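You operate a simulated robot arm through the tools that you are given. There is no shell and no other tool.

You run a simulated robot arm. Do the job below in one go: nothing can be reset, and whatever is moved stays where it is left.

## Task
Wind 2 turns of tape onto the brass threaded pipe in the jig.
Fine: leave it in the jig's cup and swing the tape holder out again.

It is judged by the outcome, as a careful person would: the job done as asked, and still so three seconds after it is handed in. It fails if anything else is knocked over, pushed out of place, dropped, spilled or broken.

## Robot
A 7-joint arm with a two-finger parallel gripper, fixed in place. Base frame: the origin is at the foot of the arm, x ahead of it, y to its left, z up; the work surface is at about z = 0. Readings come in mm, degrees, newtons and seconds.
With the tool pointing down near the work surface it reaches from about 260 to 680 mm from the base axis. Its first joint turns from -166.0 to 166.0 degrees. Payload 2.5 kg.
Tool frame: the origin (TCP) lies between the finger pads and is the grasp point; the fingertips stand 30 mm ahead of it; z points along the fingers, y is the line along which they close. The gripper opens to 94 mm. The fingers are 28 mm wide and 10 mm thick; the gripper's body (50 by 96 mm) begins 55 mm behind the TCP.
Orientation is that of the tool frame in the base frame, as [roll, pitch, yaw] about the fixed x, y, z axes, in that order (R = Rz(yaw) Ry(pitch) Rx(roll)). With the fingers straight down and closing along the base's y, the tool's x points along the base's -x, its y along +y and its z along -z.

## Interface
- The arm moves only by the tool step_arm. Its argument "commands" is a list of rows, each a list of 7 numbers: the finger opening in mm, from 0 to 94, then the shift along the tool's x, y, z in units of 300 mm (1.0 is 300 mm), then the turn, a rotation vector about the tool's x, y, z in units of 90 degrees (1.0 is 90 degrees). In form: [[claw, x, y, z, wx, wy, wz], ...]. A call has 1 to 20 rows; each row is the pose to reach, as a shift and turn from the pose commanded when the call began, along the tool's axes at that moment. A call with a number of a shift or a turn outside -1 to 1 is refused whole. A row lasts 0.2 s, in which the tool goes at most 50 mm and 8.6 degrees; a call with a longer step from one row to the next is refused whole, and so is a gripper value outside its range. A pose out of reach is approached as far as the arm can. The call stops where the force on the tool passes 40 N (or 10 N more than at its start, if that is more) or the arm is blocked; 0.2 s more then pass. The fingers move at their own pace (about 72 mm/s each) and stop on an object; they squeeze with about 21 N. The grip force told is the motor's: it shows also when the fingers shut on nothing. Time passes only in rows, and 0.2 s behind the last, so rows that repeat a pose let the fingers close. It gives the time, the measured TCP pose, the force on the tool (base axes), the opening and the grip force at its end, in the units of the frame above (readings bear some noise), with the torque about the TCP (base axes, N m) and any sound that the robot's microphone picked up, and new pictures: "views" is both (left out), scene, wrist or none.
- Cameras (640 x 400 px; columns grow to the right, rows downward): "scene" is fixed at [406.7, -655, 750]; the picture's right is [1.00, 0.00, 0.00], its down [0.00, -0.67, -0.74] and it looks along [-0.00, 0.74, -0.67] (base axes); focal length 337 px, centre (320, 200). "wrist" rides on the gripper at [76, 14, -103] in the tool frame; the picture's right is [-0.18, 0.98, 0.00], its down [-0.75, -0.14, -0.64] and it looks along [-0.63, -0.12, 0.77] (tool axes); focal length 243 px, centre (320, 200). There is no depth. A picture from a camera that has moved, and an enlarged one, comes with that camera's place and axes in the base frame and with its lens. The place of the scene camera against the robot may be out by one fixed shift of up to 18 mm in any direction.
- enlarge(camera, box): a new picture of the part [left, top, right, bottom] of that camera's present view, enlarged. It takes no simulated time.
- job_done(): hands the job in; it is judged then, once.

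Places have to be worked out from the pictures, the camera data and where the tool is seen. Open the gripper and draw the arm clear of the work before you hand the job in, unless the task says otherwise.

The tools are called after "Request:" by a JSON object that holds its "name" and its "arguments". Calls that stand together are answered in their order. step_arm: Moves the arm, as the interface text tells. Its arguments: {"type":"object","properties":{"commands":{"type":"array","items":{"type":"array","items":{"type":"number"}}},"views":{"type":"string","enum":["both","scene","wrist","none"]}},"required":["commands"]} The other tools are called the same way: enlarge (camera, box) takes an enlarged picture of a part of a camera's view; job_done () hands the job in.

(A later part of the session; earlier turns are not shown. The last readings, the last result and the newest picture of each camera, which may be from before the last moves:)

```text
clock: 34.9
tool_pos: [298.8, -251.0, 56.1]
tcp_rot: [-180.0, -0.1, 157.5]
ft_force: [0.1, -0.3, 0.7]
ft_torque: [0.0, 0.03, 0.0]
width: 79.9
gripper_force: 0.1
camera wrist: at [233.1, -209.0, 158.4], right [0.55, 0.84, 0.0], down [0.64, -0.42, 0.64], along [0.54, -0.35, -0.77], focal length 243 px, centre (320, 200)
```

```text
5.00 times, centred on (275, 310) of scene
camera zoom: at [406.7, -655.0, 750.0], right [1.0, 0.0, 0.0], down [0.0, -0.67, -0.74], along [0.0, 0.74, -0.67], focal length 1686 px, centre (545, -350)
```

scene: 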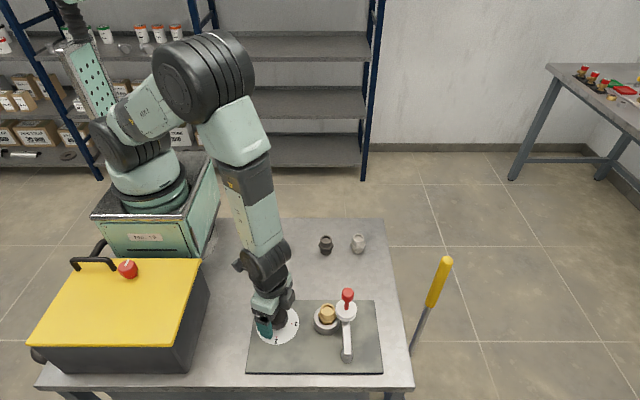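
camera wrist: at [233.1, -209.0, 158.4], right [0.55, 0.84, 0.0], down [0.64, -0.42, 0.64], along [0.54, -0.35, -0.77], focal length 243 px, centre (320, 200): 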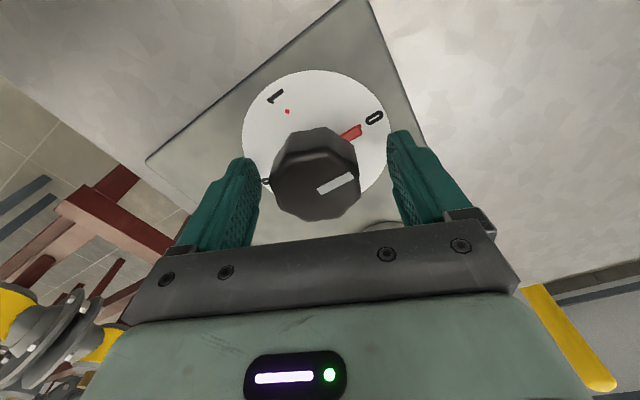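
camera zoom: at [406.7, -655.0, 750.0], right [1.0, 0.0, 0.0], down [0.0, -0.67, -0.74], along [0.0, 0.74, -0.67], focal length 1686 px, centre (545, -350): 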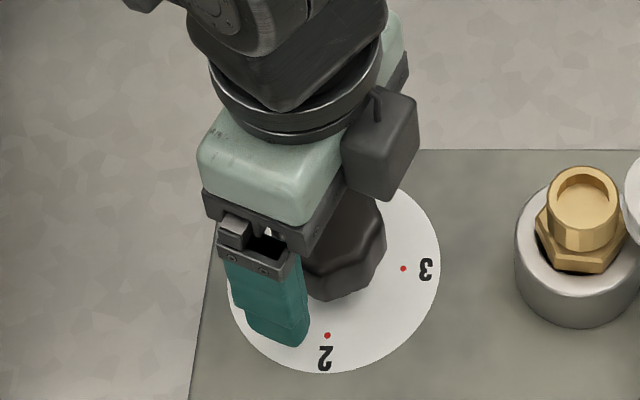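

The knob is about 2 mm off in tool −y and −x. I correct by that much and then close the fingers on it.

Request:
{"name": "step_arm", "arguments": {"commands": [[70, -0.005, -0.006, 0, 0, 0, 0], [60, -0.005, -0.006, 0, 0, 0, 0], [52, -0.005, -0.006, 0, 0, 0, 0], [45, -0.005, -0.006, 0, 0, 0, 0], [40, -0.005, -0.006, 0, 0, 0, 0], [40, -0.005, -0.006, 0, 0, 0, 0]]}}

Request:
{"name": "enlarge", "arguments": {"camera": "wrist", "box": [220, 40, 420, 240]}}

```text
clock: 36.3
tool_pos: [298.2, -253.2, 56.2]
tcp_rot: [180.0, 0.1, 157.3]
ft_force: [-4.2, -12.8, -5.0]
ft_torque: [0.02, 0.03, -0.01]
width: 50.6
gripper_force: 44.8
camera wrist: at [233.2, -211.7, 158.7], right [0.55, 0.84, 0.0], down [0.64, -0.42, 0.64], along [0.54, -0.35, -0.77], focal length 243 px, centre (320, 200)
```

scene: 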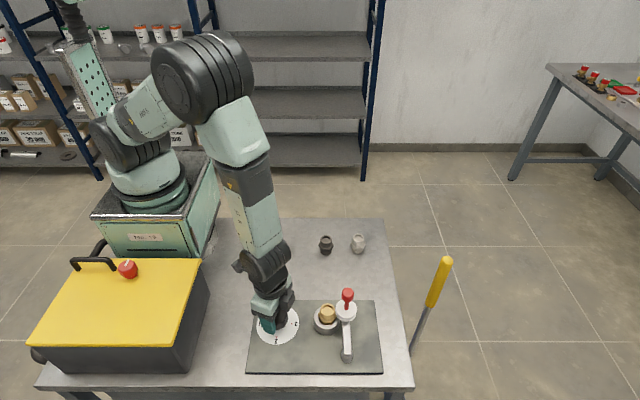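
wrist: 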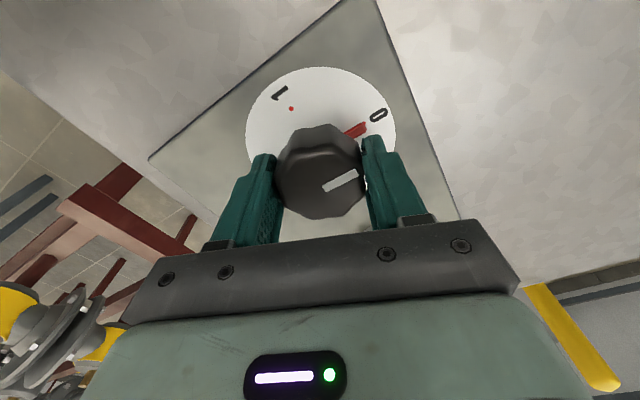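

```text
2.00 times, centred on (320, 140) of wrist
camera zoom: at [233.2, -211.7, 158.7], right [0.55, 0.84, 0.0], down [0.64, -0.42, 0.64], along [0.54, -0.35, -0.77], focal length 485 px, centre (320, 320)
```

zoom: 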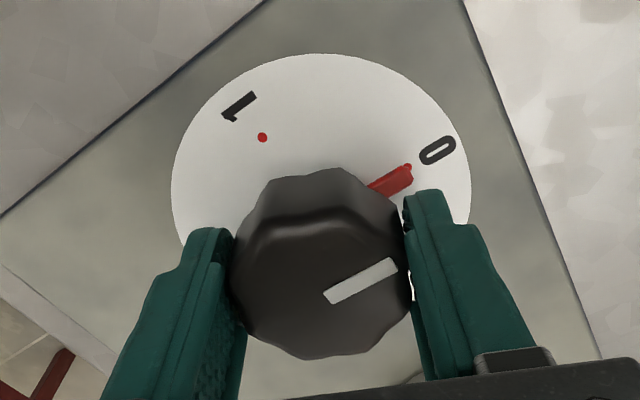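

The knob is gripped (50.6 mm), with about 13 N of side load, so I ease 0.8 mm toward tool −y. Then I turn the first 30° toward 1, which is anticlockwise from above, slowly.

Request:
{"name": "step_arm", "arguments": {"commands": [[40, 0, -0.0025, 0, 0, 0, 0], [40, 0, -0.0025, 0, 0, 0, -0.05], [40, 0, -0.0025, 0, 0, 0, -0.1], [40, 0, -0.0025, 0, 0, 0, -0.15], [40, 0, -0.0025, 0, 0, 0, -0.2], [40, 0, -0.0025, 0, 0, 0, -0.25], [40, 0, -0.0025, 0, 0, 0, -0.3], [40, 0, -0.0025, 0, 0, 0, -0.3]]}}

Request:
{"name": "enlarge", "arguments": {"camera": "wrist", "box": [220, 40, 420, 240]}}

Request:
{"name": "enlarge", "arguments": {"camera": "scene", "box": [235, 280, 375, 370]}}

```text
clock: 38.1
tool_pos: [297.5, -255.8, 56.3]
tcp_rot: [-179.8, 0.3, -175.5]
ft_force: [8.7, -26.9, -7.7]
ft_torque: [0.19, -0.76, -0.08]
width: 50.7
gripper_force: 45.5
camera wrist: at [220.5, -246.5, 158.4], right [0.11, 0.99, 0.0], down [0.76, -0.08, 0.65], along [0.64, -0.07, -0.76], focal length 243 px, centre (320, 200)
```

scene: 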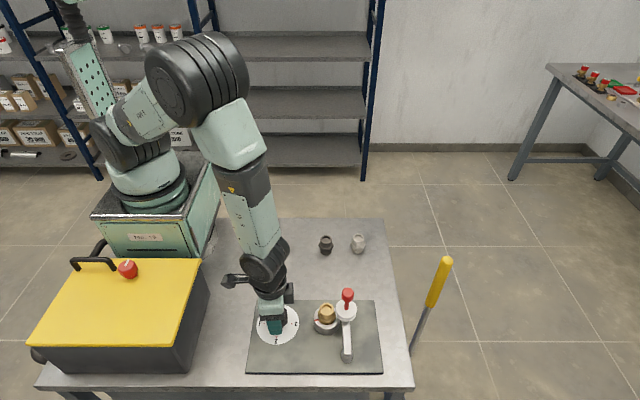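
wrist: 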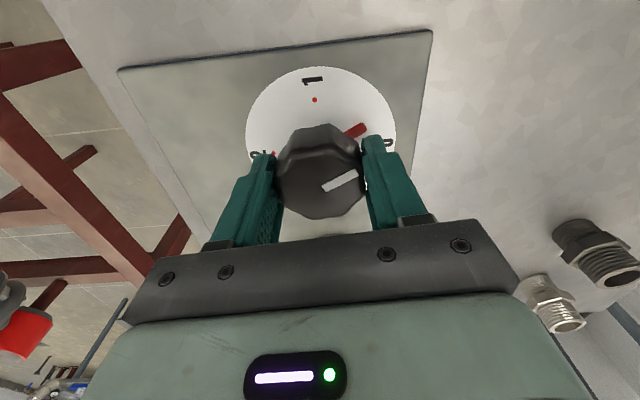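

```text
2.00 times, centred on (320, 140) of wrist
camera zoom: at [220.5, -246.5, 158.4], right [0.11, 0.99, 0.0], down [0.76, -0.08, 0.65], along [0.64, -0.07, -0.76], focal length 485 px, centre (320, 320)
```

zoom: 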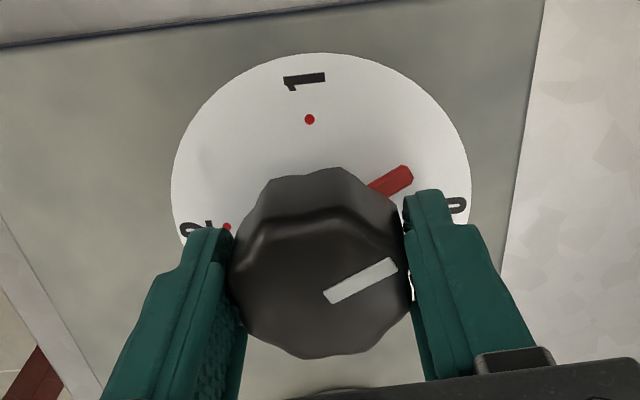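

```text
4.44 times, centred on (305, 325) of scene
camera zoom: at [406.7, -655.0, 750.0], right [1.0, 0.0, 0.0], down [0.0, -0.67, -0.74], along [0.0, 0.74, -0.67], focal length 1498 px, centre (387, -356)
```

zoom: 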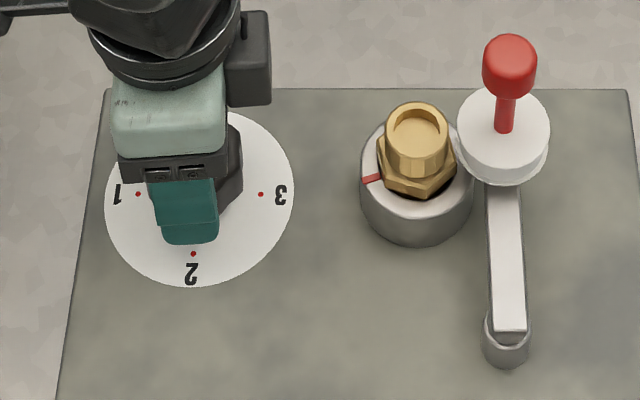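

The cup's red mark has turned about 4 times as far as the knob, so the knob drives the cup 4:1 and the pipe turns with it. Side load on the grip has grown to about 28 N in −y, so I test a 1 mm shift toward −y to relieve it.

Request:
{"name": "step_arm", "arguments": {"commands": [[40, -0.0007, -0.0034, 0, 0, 0, 0], [40, -0.0007, -0.0034, 0, 0, 0, 0]], "views": "none"}}

```text
clock: 38.7
tool_pos: [298.2, -254.6, 56.3]
tcp_rot: [-179.9, 0.2, -175.5]
ft_force: [10.2, -18.3, 2.1]
ft_torque: [-0.12, -0.53, 0.0]
width: 50.4
gripper_force: 44.9
```

That helped: y went from -27 to -18 N. I shift about 2 mm further toward −y and 1 mm toward +x.

Request:
{"name": "step_arm", "arguments": {"commands": [[40, -0.0014, -0.0035, 0, 0, 0, 0], [40, -0.0028, -0.0066, 0, 0, 0, 0], [40, -0.0028, -0.0066, 0, 0, 0, 0]], "views": "none"}}

```text
clock: 39.5
tool_pos: [298.1, -255.7, 57.0]
tcp_rot: [179.8, 0.0, -175.3]
ft_force: [5.8, 11.3, 23.0]
ft_torque: [0.09, -0.83, 0.03]
width: 50.8
gripper_force: 45.0
```

The side load has flipped sign, and the pattern says the knob axis lies about 3–4 mm toward base +x of my turning axis. I open slightly, shift that way and regrip.

Request:
{"name": "step_arm", "arguments": {"commands": [[54, 0, 0.002, 0, 0, 0, 0], [60, 0, 0.002, 0, 0, 0, 0], [60, -0.005, 0.002, 0, 0, 0, 0], [60, -0.01, 0.002, 0, 0, 0, 0], [60, -0.01, 0.002, 0, 0, 0, 0]]}}

Request:
{"name": "enlarge", "arguments": {"camera": "wrist", "box": [220, 40, 420, 240]}}

```text
clock: 40.7
tool_pos: [300.3, -256.9, 55.9]
tcp_rot: [-180.0, 0.0, -175.5]
ft_force: [-1.2, -0.3, -0.7]
ft_torque: [0.01, 0.03, 0.0]
width: 60.1
gripper_force: 0.0
camera wrist: at [223.8, -248.0, 159.4], right [0.11, 0.99, 0.0], down [0.76, -0.08, 0.64], along [0.64, -0.07, -0.77], focal length 243 px, centre (320, 200)
```

scene: 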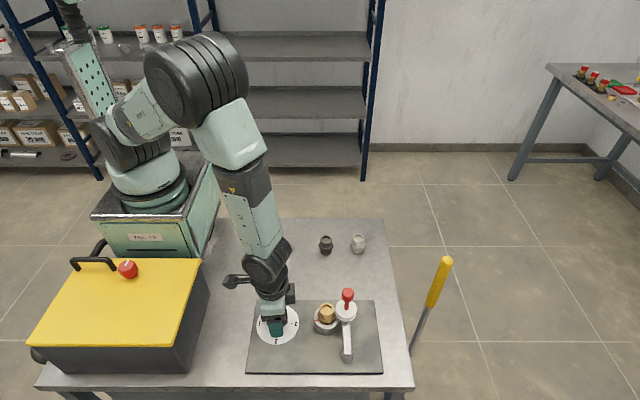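
wrist: 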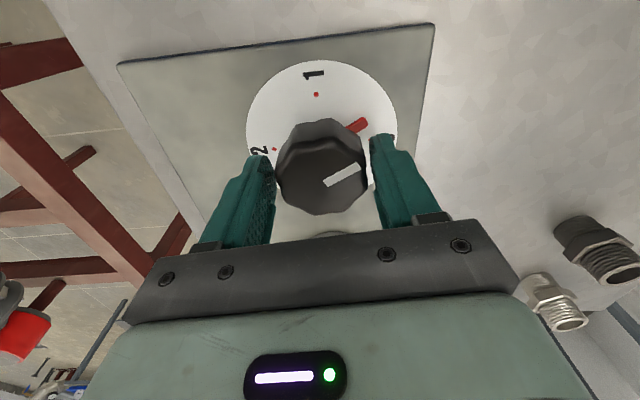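

```text
2.00 times, centred on (320, 140) of wrist
camera zoom: at [223.8, -248.0, 159.4], right [0.11, 0.99, 0.0], down [0.76, -0.08, 0.64], along [0.64, -0.07, -0.77], focal length 485 px, centre (320, 320)
```

zoom: 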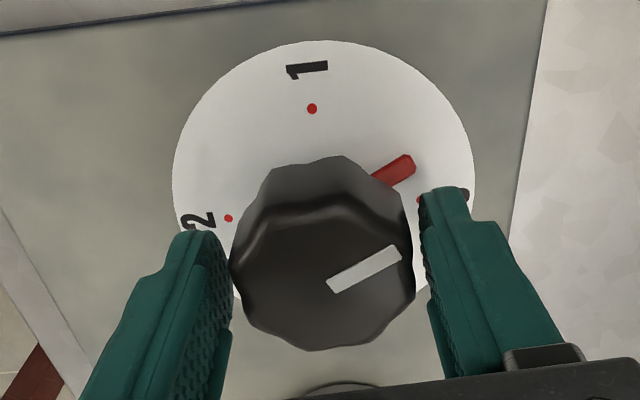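

The fingers now straddle the knob with its axis closer to the turning axis. I close again and read the side load.

Request:
{"name": "step_arm", "arguments": {"commands": [[54, 0, 0, 0, 0, 0, 0], [48, 0, 0, 0, 0, 0, 0], [40, 0, 0, 0, 0, 0, 0], [40, 0, 0, 0, 0, 0, 0]], "views": "none"}}

```text
clock: 41.7
tool_pos: [300.9, -255.0, 57.2]
tcp_rot: [179.9, -0.1, -175.4]
ft_force: [-3.7, 14.9, 6.1]
ft_torque: [-0.02, 0.16, -0.02]
width: 50.1
gripper_force: 45.0
```

The knob pushes the tool 15 N toward +y, so I shift 1.2 mm that way and turn another 20°.

Request:
{"name": "step_arm", "arguments": {"commands": [[40, 0, 0.004, 0, 0, 0, 0], [40, 0, 0.004, 0, 0, 0, -0.06], [40, 0, 0.004, 0, 0, 0, -0.12], [40, 0, 0.004, 0, 0, 0, -0.18], [40, 0, 0.004, 0, 0, 0, -0.22], [40, 0, 0.004, 0, 0, 0, -0.22]], "views": "none"}}

```text
clock: 43.1
tool_pos: [300.5, -255.7, 56.2]
tcp_rot: [179.9, 0.0, -155.6]
ft_force: [-12.3, 15.7, 22.4]
ft_torque: [-0.04, 0.55, -0.03]
width: 50.2
gripper_force: 45.8
```

The side load is still about 19 N along tool +y, plus some upward. I shift 1.3 mm along +y and lift 0.7 mm to relax both.

Request:
{"name": "step_arm", "arguments": {"commands": [[40, 0, 0.0045, -0.0025, 0, 0, 0], [40, 0, 0.0045, -0.0025, 0, 0, 0]]}}

Request:
{"name": "enlarge", "arguments": {"camera": "wrist", "box": [220, 40, 420, 240]}}

Request:
{"name": "enlarge", "arguments": {"camera": "scene", "box": [235, 280, 375, 370]}}

```text
clock: 43.7
tool_pos: [299.7, -254.2, 57.6]
tcp_rot: [180.0, -0.1, -155.9]
ft_force: [-7.9, -6.7, -30.2]
ft_torque: [-0.09, -0.25, -0.02]
width: 50.0
gripper_force: 44.6
camera wrist: at [224.8, -272.8, 159.8], right [-0.24, 0.97, 0.0], down [0.75, 0.18, 0.64], along [0.62, 0.15, -0.77], focal length 243 px, centre (320, 200)
```

scene: 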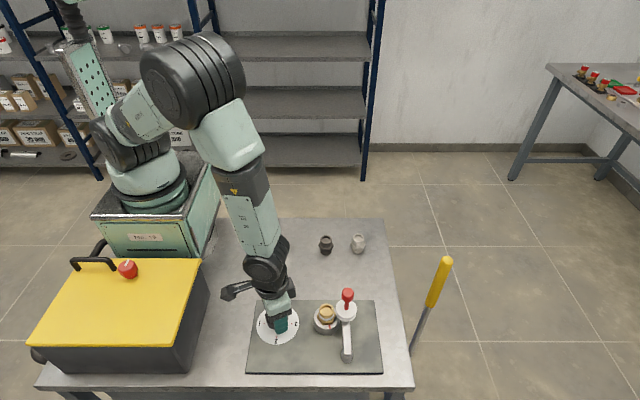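
wrist: 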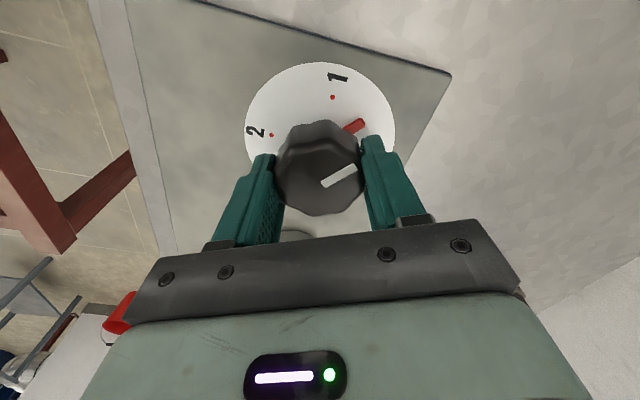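

```text
2.00 times, centred on (320, 140) of wrist
camera zoom: at [224.8, -272.8, 159.8], right [-0.24, 0.97, 0.0], down [0.75, 0.18, 0.64], along [0.62, 0.15, -0.77], focal length 485 px, centre (320, 320)
```

zoom: 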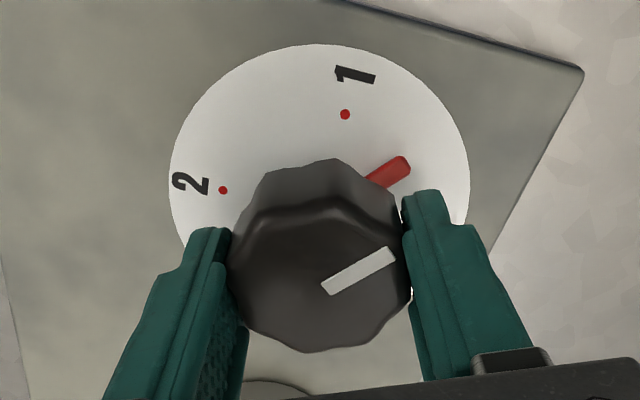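

```text
4.44 times, centred on (305, 325) of scene
camera zoom: at [406.7, -655.0, 750.0], right [1.0, 0.0, 0.0], down [0.0, -0.67, -0.74], along [0.0, 0.74, -0.67], focal length 1498 px, centre (387, -356)
```

zoom: 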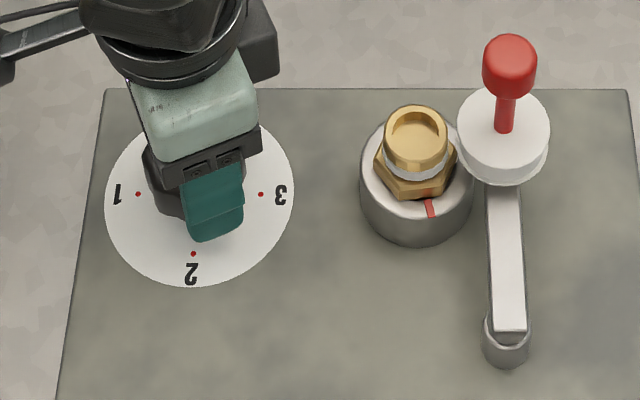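

White tape is now winding onto the brass thread, with the cup at about half a turn. I undo the vertical load by 0.4 mm and turn another 20°.

Request:
{"name": "step_arm", "arguments": {"commands": [[40, 0, 0, 0.0014, 0, 0, 0], [40, 0, 0, 0.0014, 0, 0, -0.055], [40, 0, 0, 0.0014, 0, 0, -0.11], [40, 0, 0, 0.0014, 0, 0, -0.165], [40, 0, 0, 0.0014, 0, 0, -0.22], [40, 0, 0, 0.0014, 0, 0, -0.22]], "views": "none"}}

```text
clock: 45.1
tool_pos: [301.2, -255.8, 57.5]
tcp_rot: [-180.0, -0.1, -135.9]
ft_force: [-4.8, -26.4, -31.8]
ft_torque: [0.31, 0.21, 0.01]
width: 49.9
gripper_force: 44.8
```

Loads have built up again to about 40 N. I open to let everything relax and look.

Request:
{"name": "step_arm", "arguments": {"commands": [[52, 0, 0, 0, 0, 0, 0], [58, 0, 0, 0, 0, 0, 0], [58, 0, 0, 0, 0, 0, 0]]}}

Request:
{"name": "enlarge", "arguments": {"camera": "wrist", "box": [220, 40, 420, 240]}}

Request:
{"name": "enlarge", "arguments": {"camera": "scene", "box": [235, 280, 375, 370]}}

```text
clock: 45.9
tool_pos: [300.2, -252.0, 58.3]
tcp_rot: [-180.0, 0.0, -135.9]
ft_force: [0.4, 0.1, 0.3]
ft_torque: [0.01, 0.0, 0.01]
width: 58.0
gripper_force: 0.0
camera wrist: at [235.8, -295.9, 160.2], right [-0.55, 0.83, 0.0], down [0.64, 0.42, 0.64], along [0.54, 0.35, -0.77], focal length 243 px, centre (320, 200)
```

scene: 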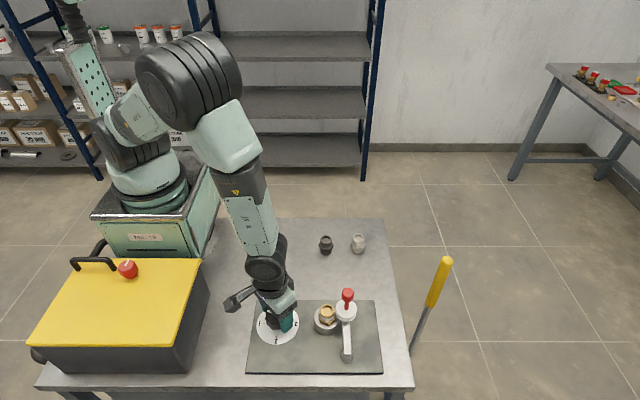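
wrist: 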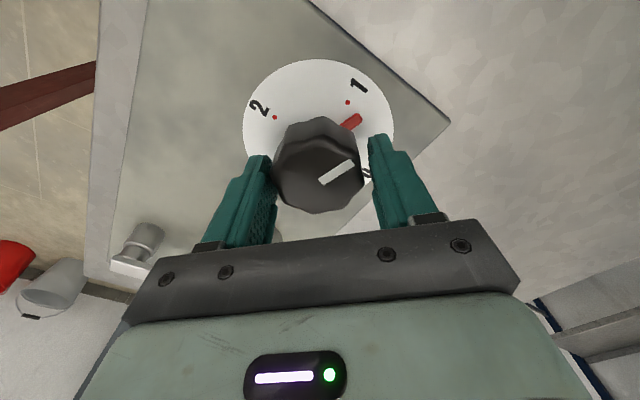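

```text
2.00 times, centred on (320, 140) of wrist
camera zoom: at [235.8, -295.9, 160.2], right [-0.55, 0.83, 0.0], down [0.64, 0.42, 0.64], along [0.54, 0.35, -0.77], focal length 485 px, centre (320, 320)
```

zoom: 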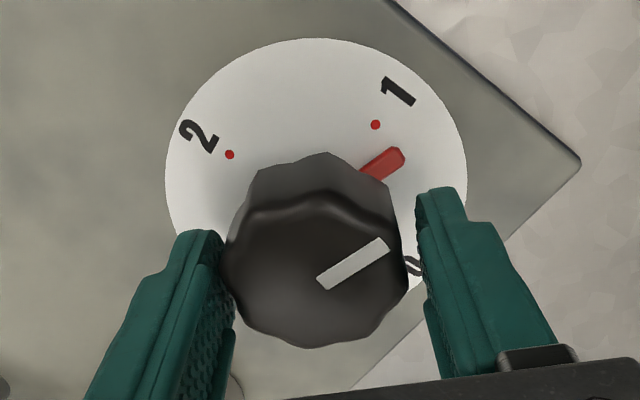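

```text
4.44 times, centred on (305, 325) of scene
camera zoom: at [406.7, -655.0, 750.0], right [1.0, 0.0, 0.0], down [0.0, -0.67, -0.74], along [0.0, 0.74, -0.67], focal length 1498 px, centre (387, -356)
```

zoom: 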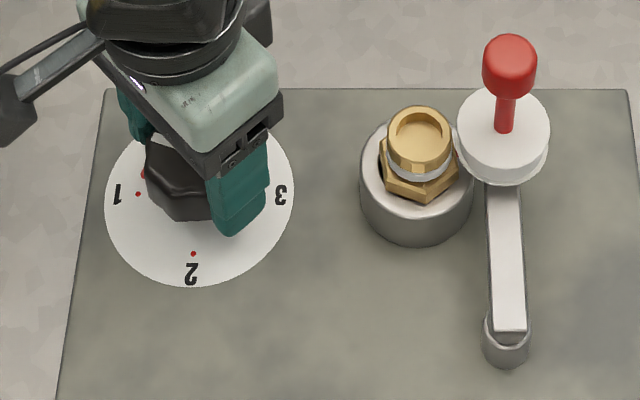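

The knob rests at about 67° (cup about ¾ turn), and it stayed put when released. I recentre by about (0, -1.7) mm, open wider and rotate the gripper back 90° for a fresh grip.

Request:
{"name": "step_arm", "arguments": {"commands": [[72, 0.0039, -0.0041, 0, 0, 0, 0], [76, 0.0039, -0.0041, 0, 0, 0, 0], [76, 0.0039, -0.0041, 0, 0, 0, 0.09], [76, 0.0039, -0.0041, 0, 0, 0, 0.18], [76, 0.0039, -0.0041, 0, 0, 0, 0.27], [76, 0.0039, -0.0041, 0, 0, 0, 0.36], [76, 0.0039, -0.0041, 0, 0, 0, 0.45], [76, 0.0039, -0.0041, 0, 0, 0, 0.54], [76, 0.0039, -0.0041, 0, 0, 0, 0.63], [76, 0.0039, -0.0041, 0, 0, 0, 0.72], [76, 0.0039, -0.0041, 0, 0, 0, 0.81], [76, 0.0039, -0.0041, 0, 0, 0, 0.9], [76, 0.0039, -0.0041, 0, 0, 0, 0.99], [76, 0.0039, -0.0041, 0, 0, 0, 1.0], [64, 0.0039, -0.0041, 0, 0, 0, 1.0], [58, 0.0039, -0.0041, 0, 0, 0, 1.0]]}}

Request:
{"name": "enlarge", "arguments": {"camera": "wrist", "box": [220, 40, 420, 240]}}

Request:
{"name": "enlarge", "arguments": {"camera": "scene", "box": [235, 280, 375, 370]}}

```text
clock: 49.3
tool_pos: [301.0, -254.3, 57.5]
tcp_rot: [180.0, 0.0, 134.0]
ft_force: [0.1, 0.0, 0.1]
ft_torque: [-0.02, 0.02, 0.0]
width: 57.9
gripper_force: 0.0
camera wrist: at [257.3, -190.9, 159.6], right [0.83, 0.55, 0.0], down [0.42, -0.64, 0.64], along [0.35, -0.54, -0.77], focal length 243 px, centre (320, 200)
```

scene: 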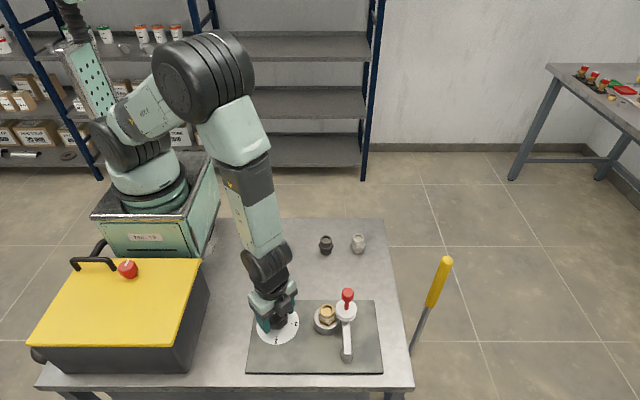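
wrist: 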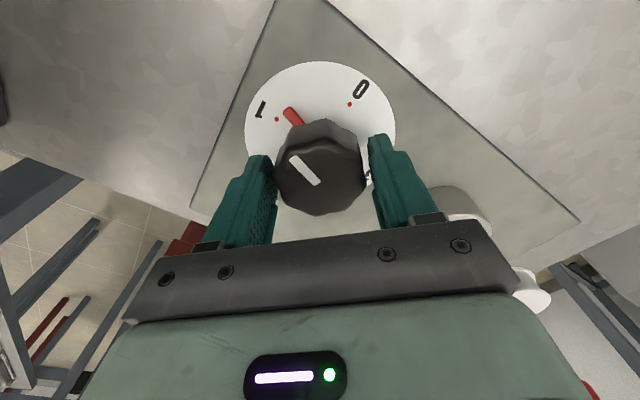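

```text
2.00 times, centred on (320, 140) of wrist
camera zoom: at [257.3, -190.9, 159.6], right [0.83, 0.55, 0.0], down [0.42, -0.64, 0.64], along [0.35, -0.54, -0.77], focal length 485 px, centre (320, 320)
```

zoom: 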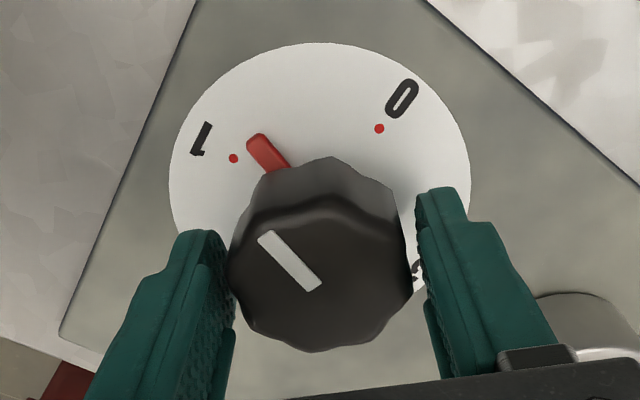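

```text
4.44 times, centred on (305, 325) of scene
camera zoom: at [406.7, -655.0, 750.0], right [1.0, 0.0, 0.0], down [0.0, -0.67, -0.74], along [0.0, 0.74, -0.67], focal length 1498 px, centre (387, -356)
```

zoom: 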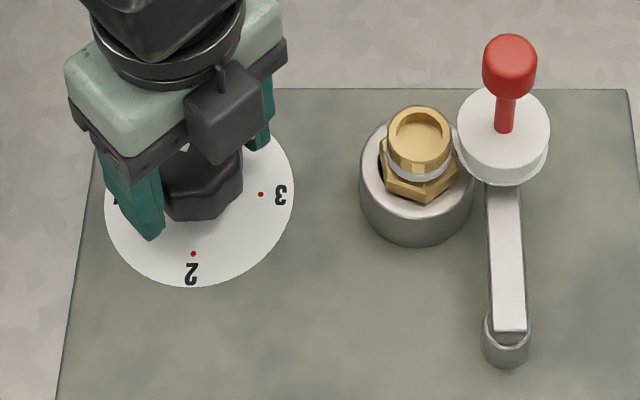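

The fresh grip is aligned. I close only to 51 mm, a snug cage on the flats with no squeeze, and turn 30° to see if that keeps side loads low.

Request:
{"name": "step_arm", "arguments": {"commands": [[54, 0, 0, 0, 0, 0, 0], [51, 0, 0, 0, 0, 0, 0], [51, 0, 0, 0, 0, 0, -0.055], [51, 0, 0, 0, 0, 0, -0.11], [51, 0, 0, 0, 0, 0, -0.165], [51, 0, 0, 0, 0, 0, -0.22], [51, 0, 0, 0, 0, 0, -0.275], [51, 0, 0, 0, 0, 0, -0.333], [51, 0, 0, 0, 0, 0, -0.333]]}}

Request:
{"name": "enlarge", "arguments": {"camera": "wrist", "box": [220, 40, 420, 240]}}

Request:
{"name": "enlarge", "arguments": {"camera": "scene", "box": [235, 280, 375, 370]}}

```text
clock: 51.3
tool_pos: [300.5, -254.4, 56.6]
tcp_rot: [180.0, 0.0, 164.3]
ft_force: [0.0, 0.6, 0.0]
ft_torque: [-0.02, 0.0, 0.0]
width: 51.4
gripper_force: 0.4
camera wrist: at [231.2, -221.0, 159.2], right [0.45, 0.9, 0.0], down [0.69, -0.34, 0.64], along [0.58, -0.29, -0.77], focal length 243 px, centre (320, 200)
```

scene: 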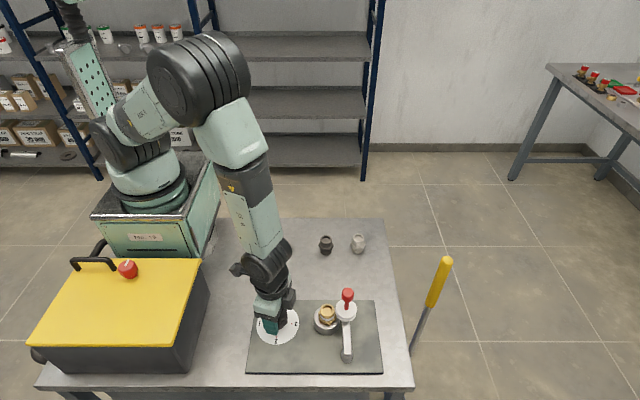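
wrist: 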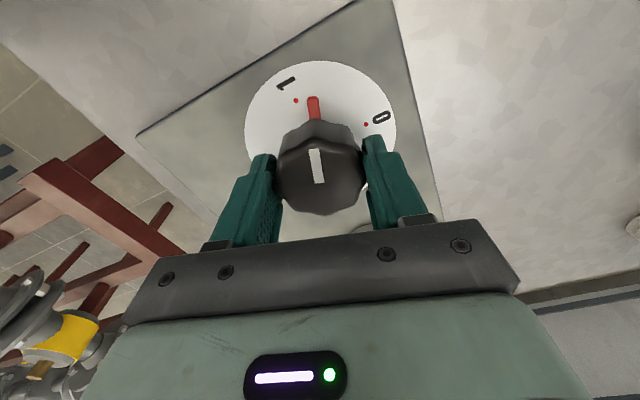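

```text
2.00 times, centred on (320, 140) of wrist
camera zoom: at [231.2, -221.0, 159.2], right [0.45, 0.9, 0.0], down [0.69, -0.34, 0.64], along [0.58, -0.29, -0.77], focal length 485 px, centre (320, 320)
```

zoom: 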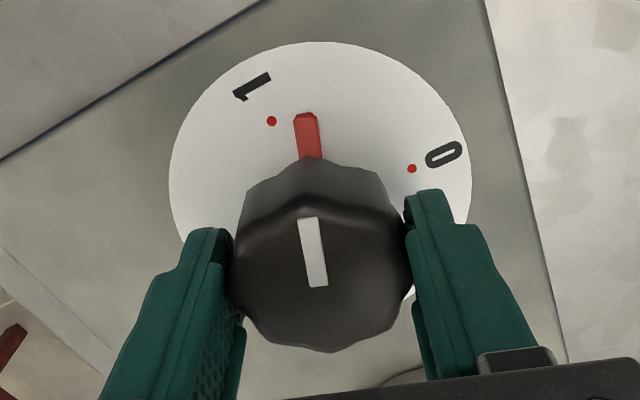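

```text
4.44 times, centred on (305, 325) of scene
camera zoom: at [406.7, -655.0, 750.0], right [1.0, 0.0, 0.0], down [0.0, -0.67, -0.74], along [0.0, 0.74, -0.67], focal length 1498 px, centre (387, -356)
```

zoom: 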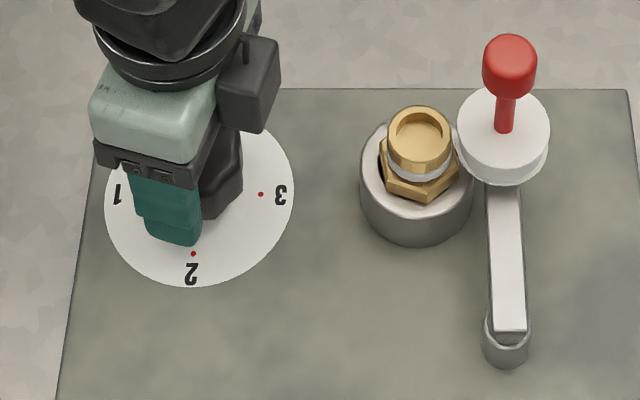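

The knob slipped inside the 51 mm cage, so it needs a squeeze, but the centring is now good with near-zero side force. I open slightly, rotate back, and grip firmly.

Request:
{"name": "step_arm", "arguments": {"commands": [[60, 0, 0, 0, 0, 0, 0], [60, 0, 0, 0, 0, 0, 0.09], [60, 0, 0, 0, 0, 0, 0.18], [60, 0, 0, 0, 0, 0, 0.27], [60, 0, 0, 0, 0, 0, 0.36], [60, 0, 0, 0, 0, 0, 0.39], [54, 0, 0, 0, 0, 0, 0.39], [49, 0, 0, 0, 0, 0, 0.39], [45, 0, 0, 0, 0, 0, 0.39], [45, 0, 0, 0, 0, 0, 0.39]]}}

Request:
{"name": "enlarge", "arguments": {"camera": "wrist", "box": [220, 40, 420, 240]}}

```text
clock: 53.5
tool_pos: [298.8, -255.1, 57.3]
tcp_rot: [180.0, -0.2, 129.0]
ft_force: [-4.5, 3.4, 2.9]
ft_torque: [0.01, 0.11, -0.03]
width: 49.1
gripper_force: 45.2
camera wrist: at [263.1, -187.1, 159.5], right [0.88, 0.48, 0.0], down [0.36, -0.68, 0.64], along [0.3, -0.56, -0.77], focal length 243 px, centre (320, 200)
```

scene: 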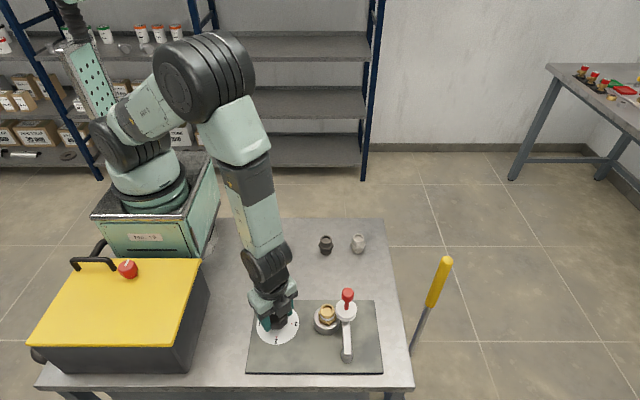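
wrist: 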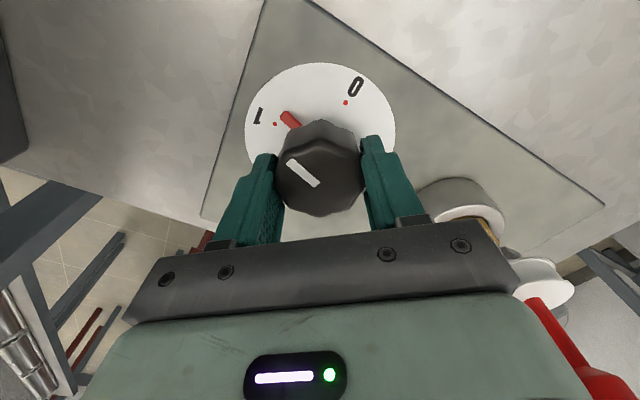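

```text
2.00 times, centred on (320, 140) of wrist
camera zoom: at [263.1, -187.1, 159.5], right [0.88, 0.48, 0.0], down [0.36, -0.68, 0.64], along [0.3, -0.56, -0.77], focal length 485 px, centre (320, 320)
```

zoom: 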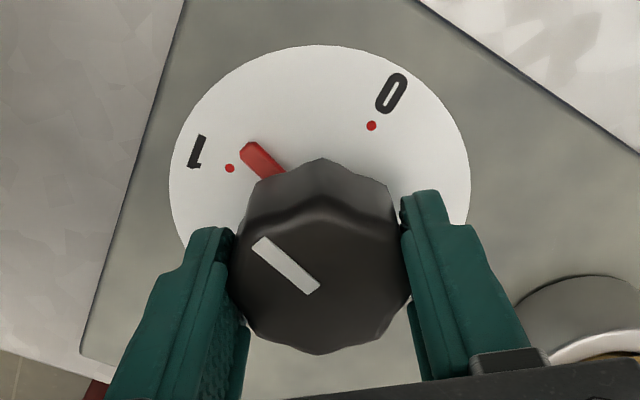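

The grip is firm and balanced, with forces under 5 N. I turn 40° and check.

Request:
{"name": "step_arm", "arguments": {"commands": [[45, 0, 0, 0, 0, 0, -0.055], [45, 0, 0, 0, 0, 0, -0.11], [45, 0, 0, 0, 0, 0, -0.165], [45, 0, 0, 0, 0, 0, -0.22], [45, 0, 0, 0, 0, 0, -0.275], [45, 0, 0, 0, 0, 0, -0.33], [45, 0, 0, 0, 0, 0, -0.385], [45, 0, 0, 0, 0, 0, -0.444], [45, 0, 0, 0, 0, 0, -0.444]]}}

Request:
{"name": "enlarge", "arguments": {"camera": "wrist", "box": [220, 40, 420, 240]}}

Request:
{"name": "enlarge", "arguments": {"camera": "scene", "box": [235, 280, 375, 370]}}

```text
clock: 55.5
tool_pos: [300.1, -255.0, 57.4]
tcp_rot: [179.8, -0.2, 169.0]
ft_force: [-26.6, 1.1, 2.0]
ft_torque: [-0.22, -0.99, 0.03]
width: 49.0
gripper_force: 45.1
camera wrist: at [228.2, -226.6, 159.5], right [0.37, 0.93, 0.0], down [0.71, -0.28, 0.64], along [0.59, -0.24, -0.77], focal length 243 px, centre (320, 200)
```

scene: 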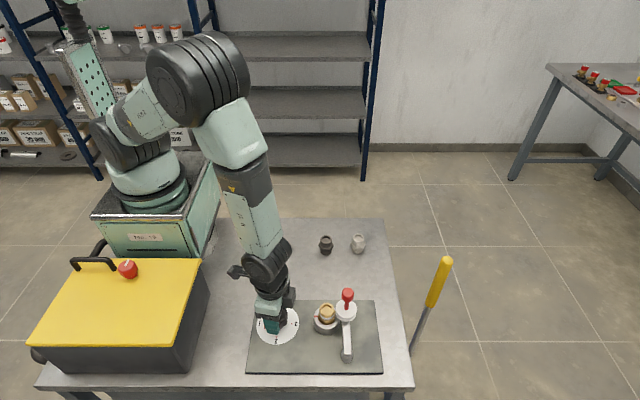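
wrist: 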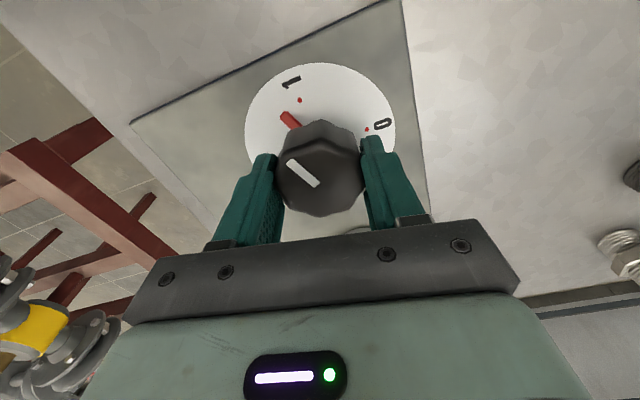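

```text
2.00 times, centred on (320, 140) of wrist
camera zoom: at [228.2, -226.6, 159.5], right [0.37, 0.93, 0.0], down [0.71, -0.28, 0.64], along [0.59, -0.24, -0.77], focal length 485 px, centre (320, 320)
```

zoom: 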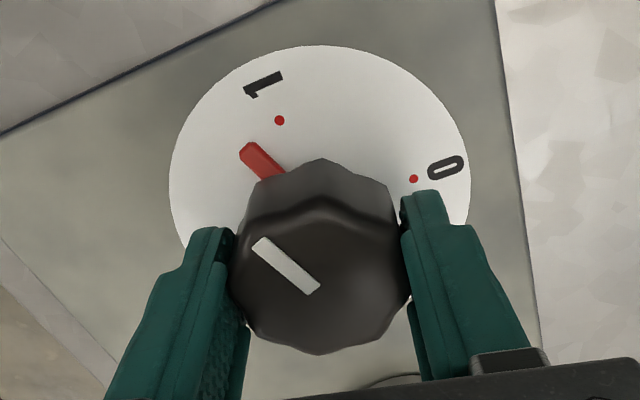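

```text
4.44 times, centred on (305, 325) of scene
camera zoom: at [406.7, -655.0, 750.0], right [1.0, 0.0, 0.0], down [0.0, -0.67, -0.74], along [0.0, 0.74, -0.67], focal length 1498 px, centre (387, -356)
```

zoom: 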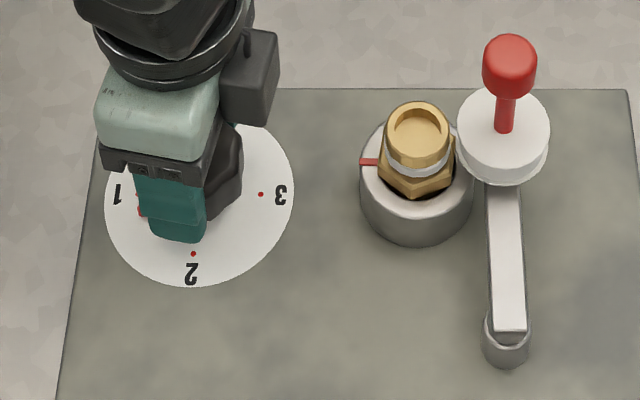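

The knob is now past 1, at about 110°, and the cup mark shows about 1¼ turns. Side load is 26 N along tool +x, so I shift 1.5 mm that way and turn 30° more.

Request:
{"name": "step_arm", "arguments": {"commands": [[45, 0.0025, 0, 0, 0, 0, 0], [45, 0.005, 0, 0, 0, 0, 0], [45, 0.005, 0, 0, 0, 0, 0]], "views": "none"}}

Request:
{"name": "step_arm", "arguments": {"commands": [[45, 0, 0, 0, 0, 0, -0.055], [45, 0, 0, 0, 0, 0, -0.11], [45, 0, 0, 0, 0, 0, -0.165], [45, 0, 0, 0, 0, 0, -0.22], [45, 0, 0, 0, 0, 0, -0.278], [45, 0, 0, 0, 0, 0, -0.278]], "views": "none"}}

```text
clock: 56.3
tool_pos: [300.4, -255.6, 55.7]
tcp_rot: [180.0, 0.1, 169.0]
ft_force: [-12.9, 2.2, -0.5]
ft_torque: [0.17, 1.25, 0.04]
width: 49.2
gripper_force: 44.6
```

```text
clock: 57.7
tool_pos: [300.0, -254.4, 55.8]
tcp_rot: [-180.0, 0.1, -166.0]
ft_force: [-8.6, -6.9, -7.0]
ft_torque: [0.39, -1.23, 0.02]
width: 49.3
gripper_force: 44.7
```

Forces are small. I turn another 30° and look at both views.

Request:
{"name": "step_arm", "arguments": {"commands": [[45, 0, 0, 0, 0, 0, -0.055], [45, 0, 0, 0, 0, 0, -0.11], [45, 0, 0, 0, 0, 0, -0.165], [45, 0, 0, 0, 0, 0, -0.22], [45, 0, 0, 0, 0, 0, -0.275], [45, 0, 0, 0, 0, 0, -0.333], [45, 0, 0, 0, 0, 0, -0.333]]}}

Request:
{"name": "enlarge", "arguments": {"camera": "wrist", "box": [220, 40, 420, 240]}}

Request:
{"name": "enlarge", "arguments": {"camera": "scene", "box": [235, 280, 375, 370]}}

```text
clock: 59.3
tool_pos: [300.9, -254.7, 56.3]
tcp_rot: [179.9, 0.2, -135.9]
ft_force: [3.5, -7.5, -16.4]
ft_torque: [-0.42, 0.62, 0.01]
width: 49.0
gripper_force: 44.6
camera wrist: at [235.0, -297.6, 159.1], right [-0.55, 0.83, 0.0], down [0.64, 0.42, 0.64], along [0.54, 0.35, -0.77], focal length 243 px, centre (320, 200)
```

scene: 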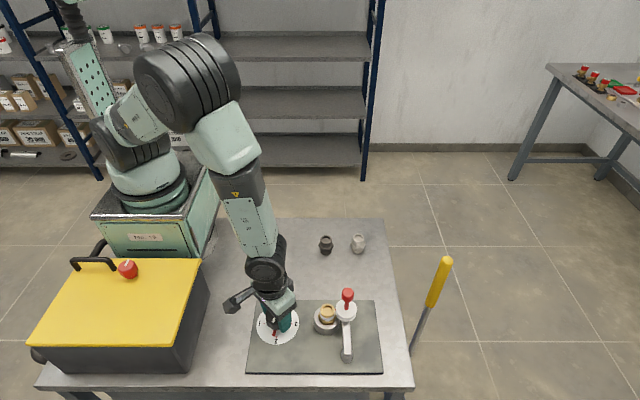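
wrist: 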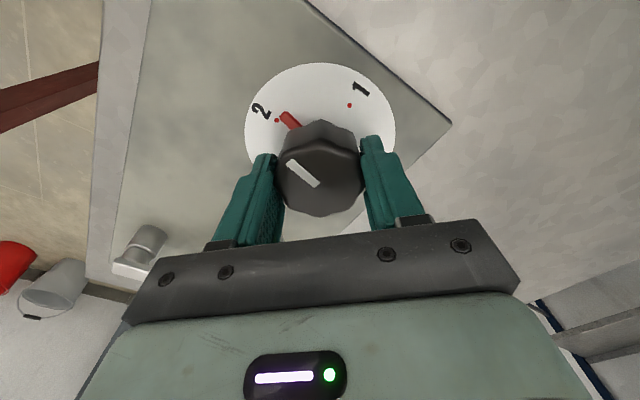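

```text
2.00 times, centred on (320, 140) of wrist
camera zoom: at [235.0, -297.6, 159.1], right [-0.55, 0.83, 0.0], down [0.64, 0.42, 0.64], along [0.54, 0.35, -0.77], focal length 485 px, centre (320, 320)
```

zoom: 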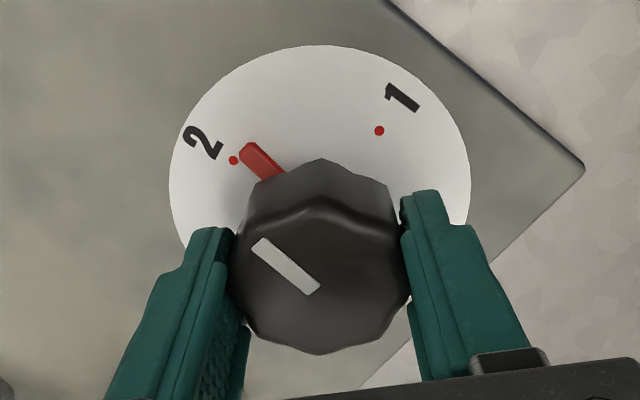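

```text
4.44 times, centred on (305, 325) of scene
camera zoom: at [406.7, -655.0, 750.0], right [1.0, 0.0, 0.0], down [0.0, -0.67, -0.74], along [0.0, 0.74, -0.67], focal length 1498 px, centre (387, -356)
```

zoom: 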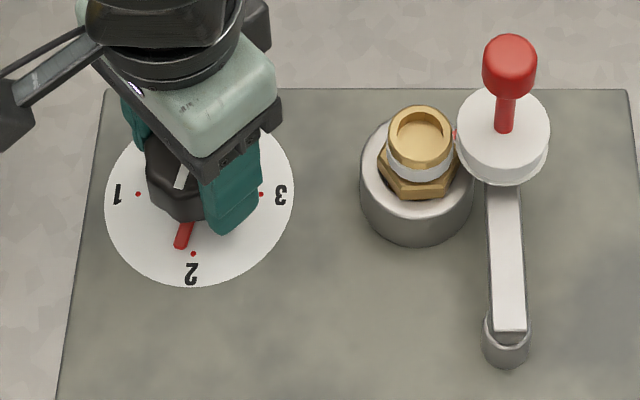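

The knob is at about 168° and the cup mark is about 45° short of two full turns. I turn the last 11.5° or so to reach 2.

Request:
{"name": "step_arm", "arguments": {"commands": [[45, 0, 0, 0, 0, 0, -0.045], [45, 0, 0, 0, 0, 0, -0.09], [45, 0, 0, 0, 0, 0, -0.128], [45, 0, 0, 0, 0, 0, -0.128]]}}

Request:
{"name": "enlarge", "arguments": {"camera": "wrist", "box": [220, 40, 420, 240]}}

Request:
{"name": "enlarge", "arguments": {"camera": "scene", "box": [245, 290, 355, 350]}}

```text
clock: 60.3
tool_pos: [300.0, -255.7, 56.5]
tcp_rot: [-179.8, 0.0, -124.4]
ft_force: [-0.3, 2.3, 23.7]
ft_torque: [0.76, 0.19, 0.0]
width: 49.2
gripper_force: 44.4
camera wrist: at [244.8, -309.6, 159.2], right [-0.71, 0.71, 0.0], down [0.54, 0.54, 0.64], along [0.46, 0.45, -0.77], focal length 243 px, centre (320, 200)
```

scene: 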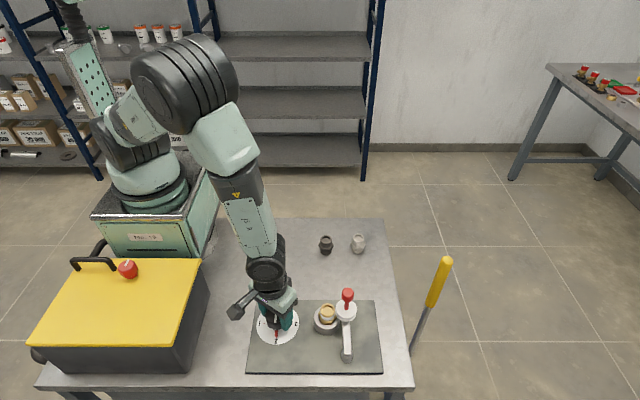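
wrist: 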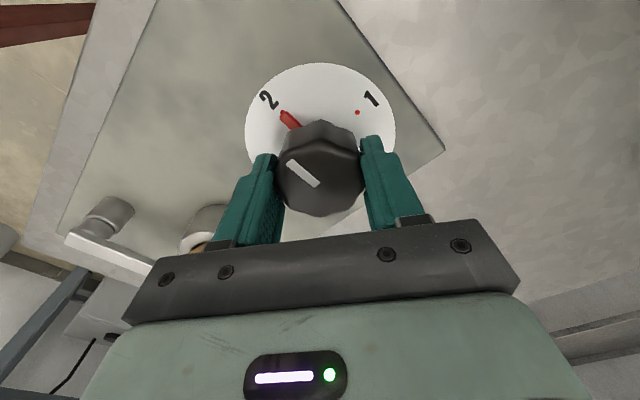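

```text
2.00 times, centred on (320, 140) of wrist
camera zoom: at [244.8, -309.6, 159.2], right [-0.71, 0.71, 0.0], down [0.54, 0.54, 0.64], along [0.46, 0.45, -0.77], focal length 485 px, centre (320, 320)
```

zoom: 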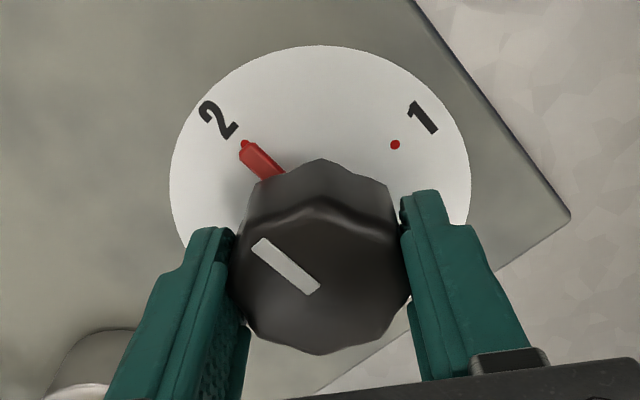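

```text
5.82 times, centred on (300, 320) of scene
camera zoom: at [406.7, -655.0, 750.0], right [1.0, 0.0, 0.0], down [0.0, -0.67, -0.74], along [0.0, 0.74, -0.67], focal length 1961 px, centre (436, -498)
```

zoom: 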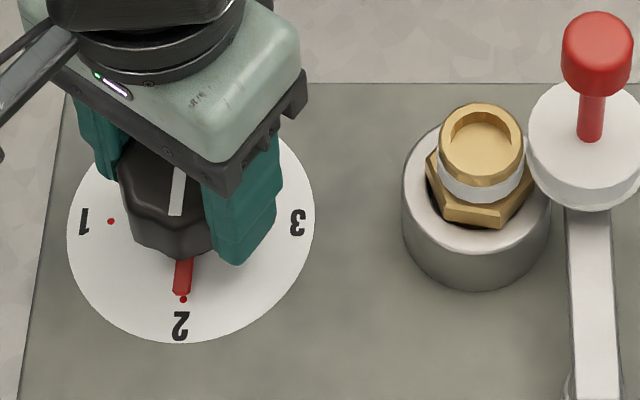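

The pointer lines up with 2. I release the knob and rise clear to check the dial and the tape.

Request:
{"name": "step_arm", "arguments": {"commands": [[52, 0, 0, 0, 0, 0, 0], [60, 0, 0, 0, 0, 0, 0], [76, 0, 0, 0, 0, 0, 0], [80, 0, 0, 0, 0, 0, 0], [80, 0, 0, -0.12, 0, 0, 0], [80, 0, 0, -0.25, 0, 0, 0], [80, 0, 0, -0.4, 0, 0, 0], [80, 0, 0, -0.55, 0, 0, 0], [80, 0, 0, -0.55, 0, 0, 0]]}}

Request:
{"name": "enlarge", "arguments": {"camera": "wrist", "box": [120, 0, 440, 200]}}

Request:
{"name": "enlarge", "arguments": {"camera": "scene", "box": [245, 290, 385, 370]}}

```text
clock: 62.3
tool_pos: [299.8, -257.0, 220.8]
tcp_rot: [180.0, 0.0, -124.4]
ft_force: [-0.5, 0.6, 0.8]
ft_torque: [0.0, 0.02, -0.01]
width: 80.0
gripper_force: 0.2
camera wrist: at [244.7, -310.8, 322.8], right [-0.71, 0.71, 0.0], down [0.54, 0.54, 0.64], along [0.46, 0.45, -0.77], focal length 243 px, centre (320, 200)
```

scene: 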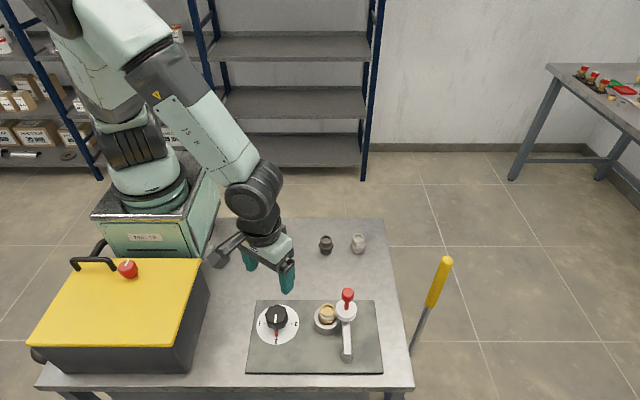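
wrist: 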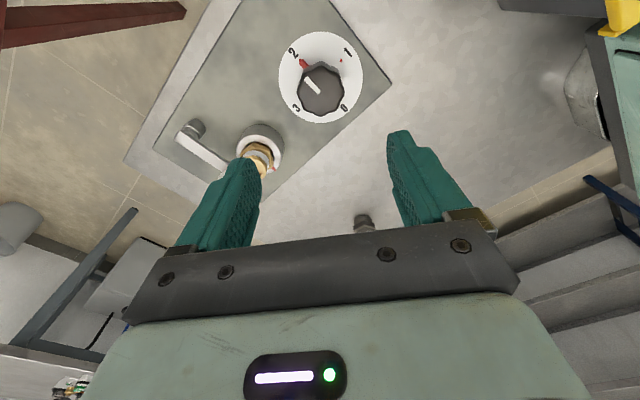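

```text
2.00 times, centred on (280, 100) of wrist
camera zoom: at [244.7, -310.8, 322.8], right [-0.71, 0.71, 0.0], down [0.54, 0.54, 0.64], along [0.46, 0.45, -0.77], focal length 485 px, centre (400, 400)
```

zoom: 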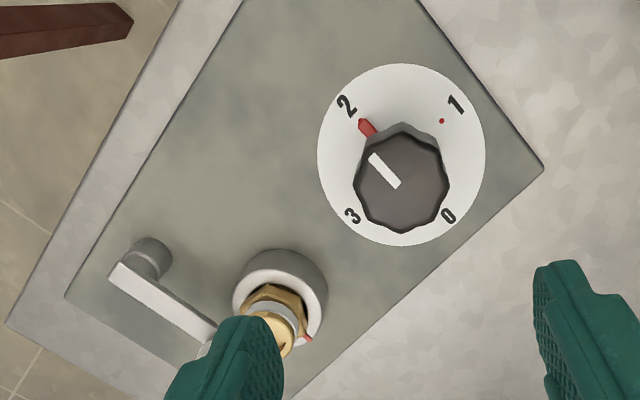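

```text
4.57 times, centred on (315, 330) of scene
camera zoom: at [406.7, -655.0, 750.0], right [1.0, 0.0, 0.0], down [0.0, -0.67, -0.74], along [0.0, 0.74, -0.67], focal length 1541 px, centre (343, -394)
```

zoom: 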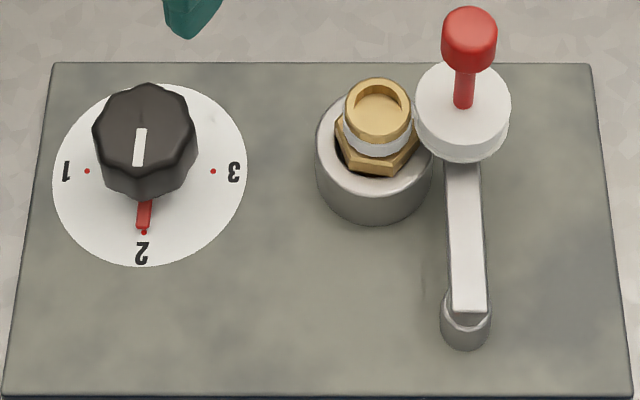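

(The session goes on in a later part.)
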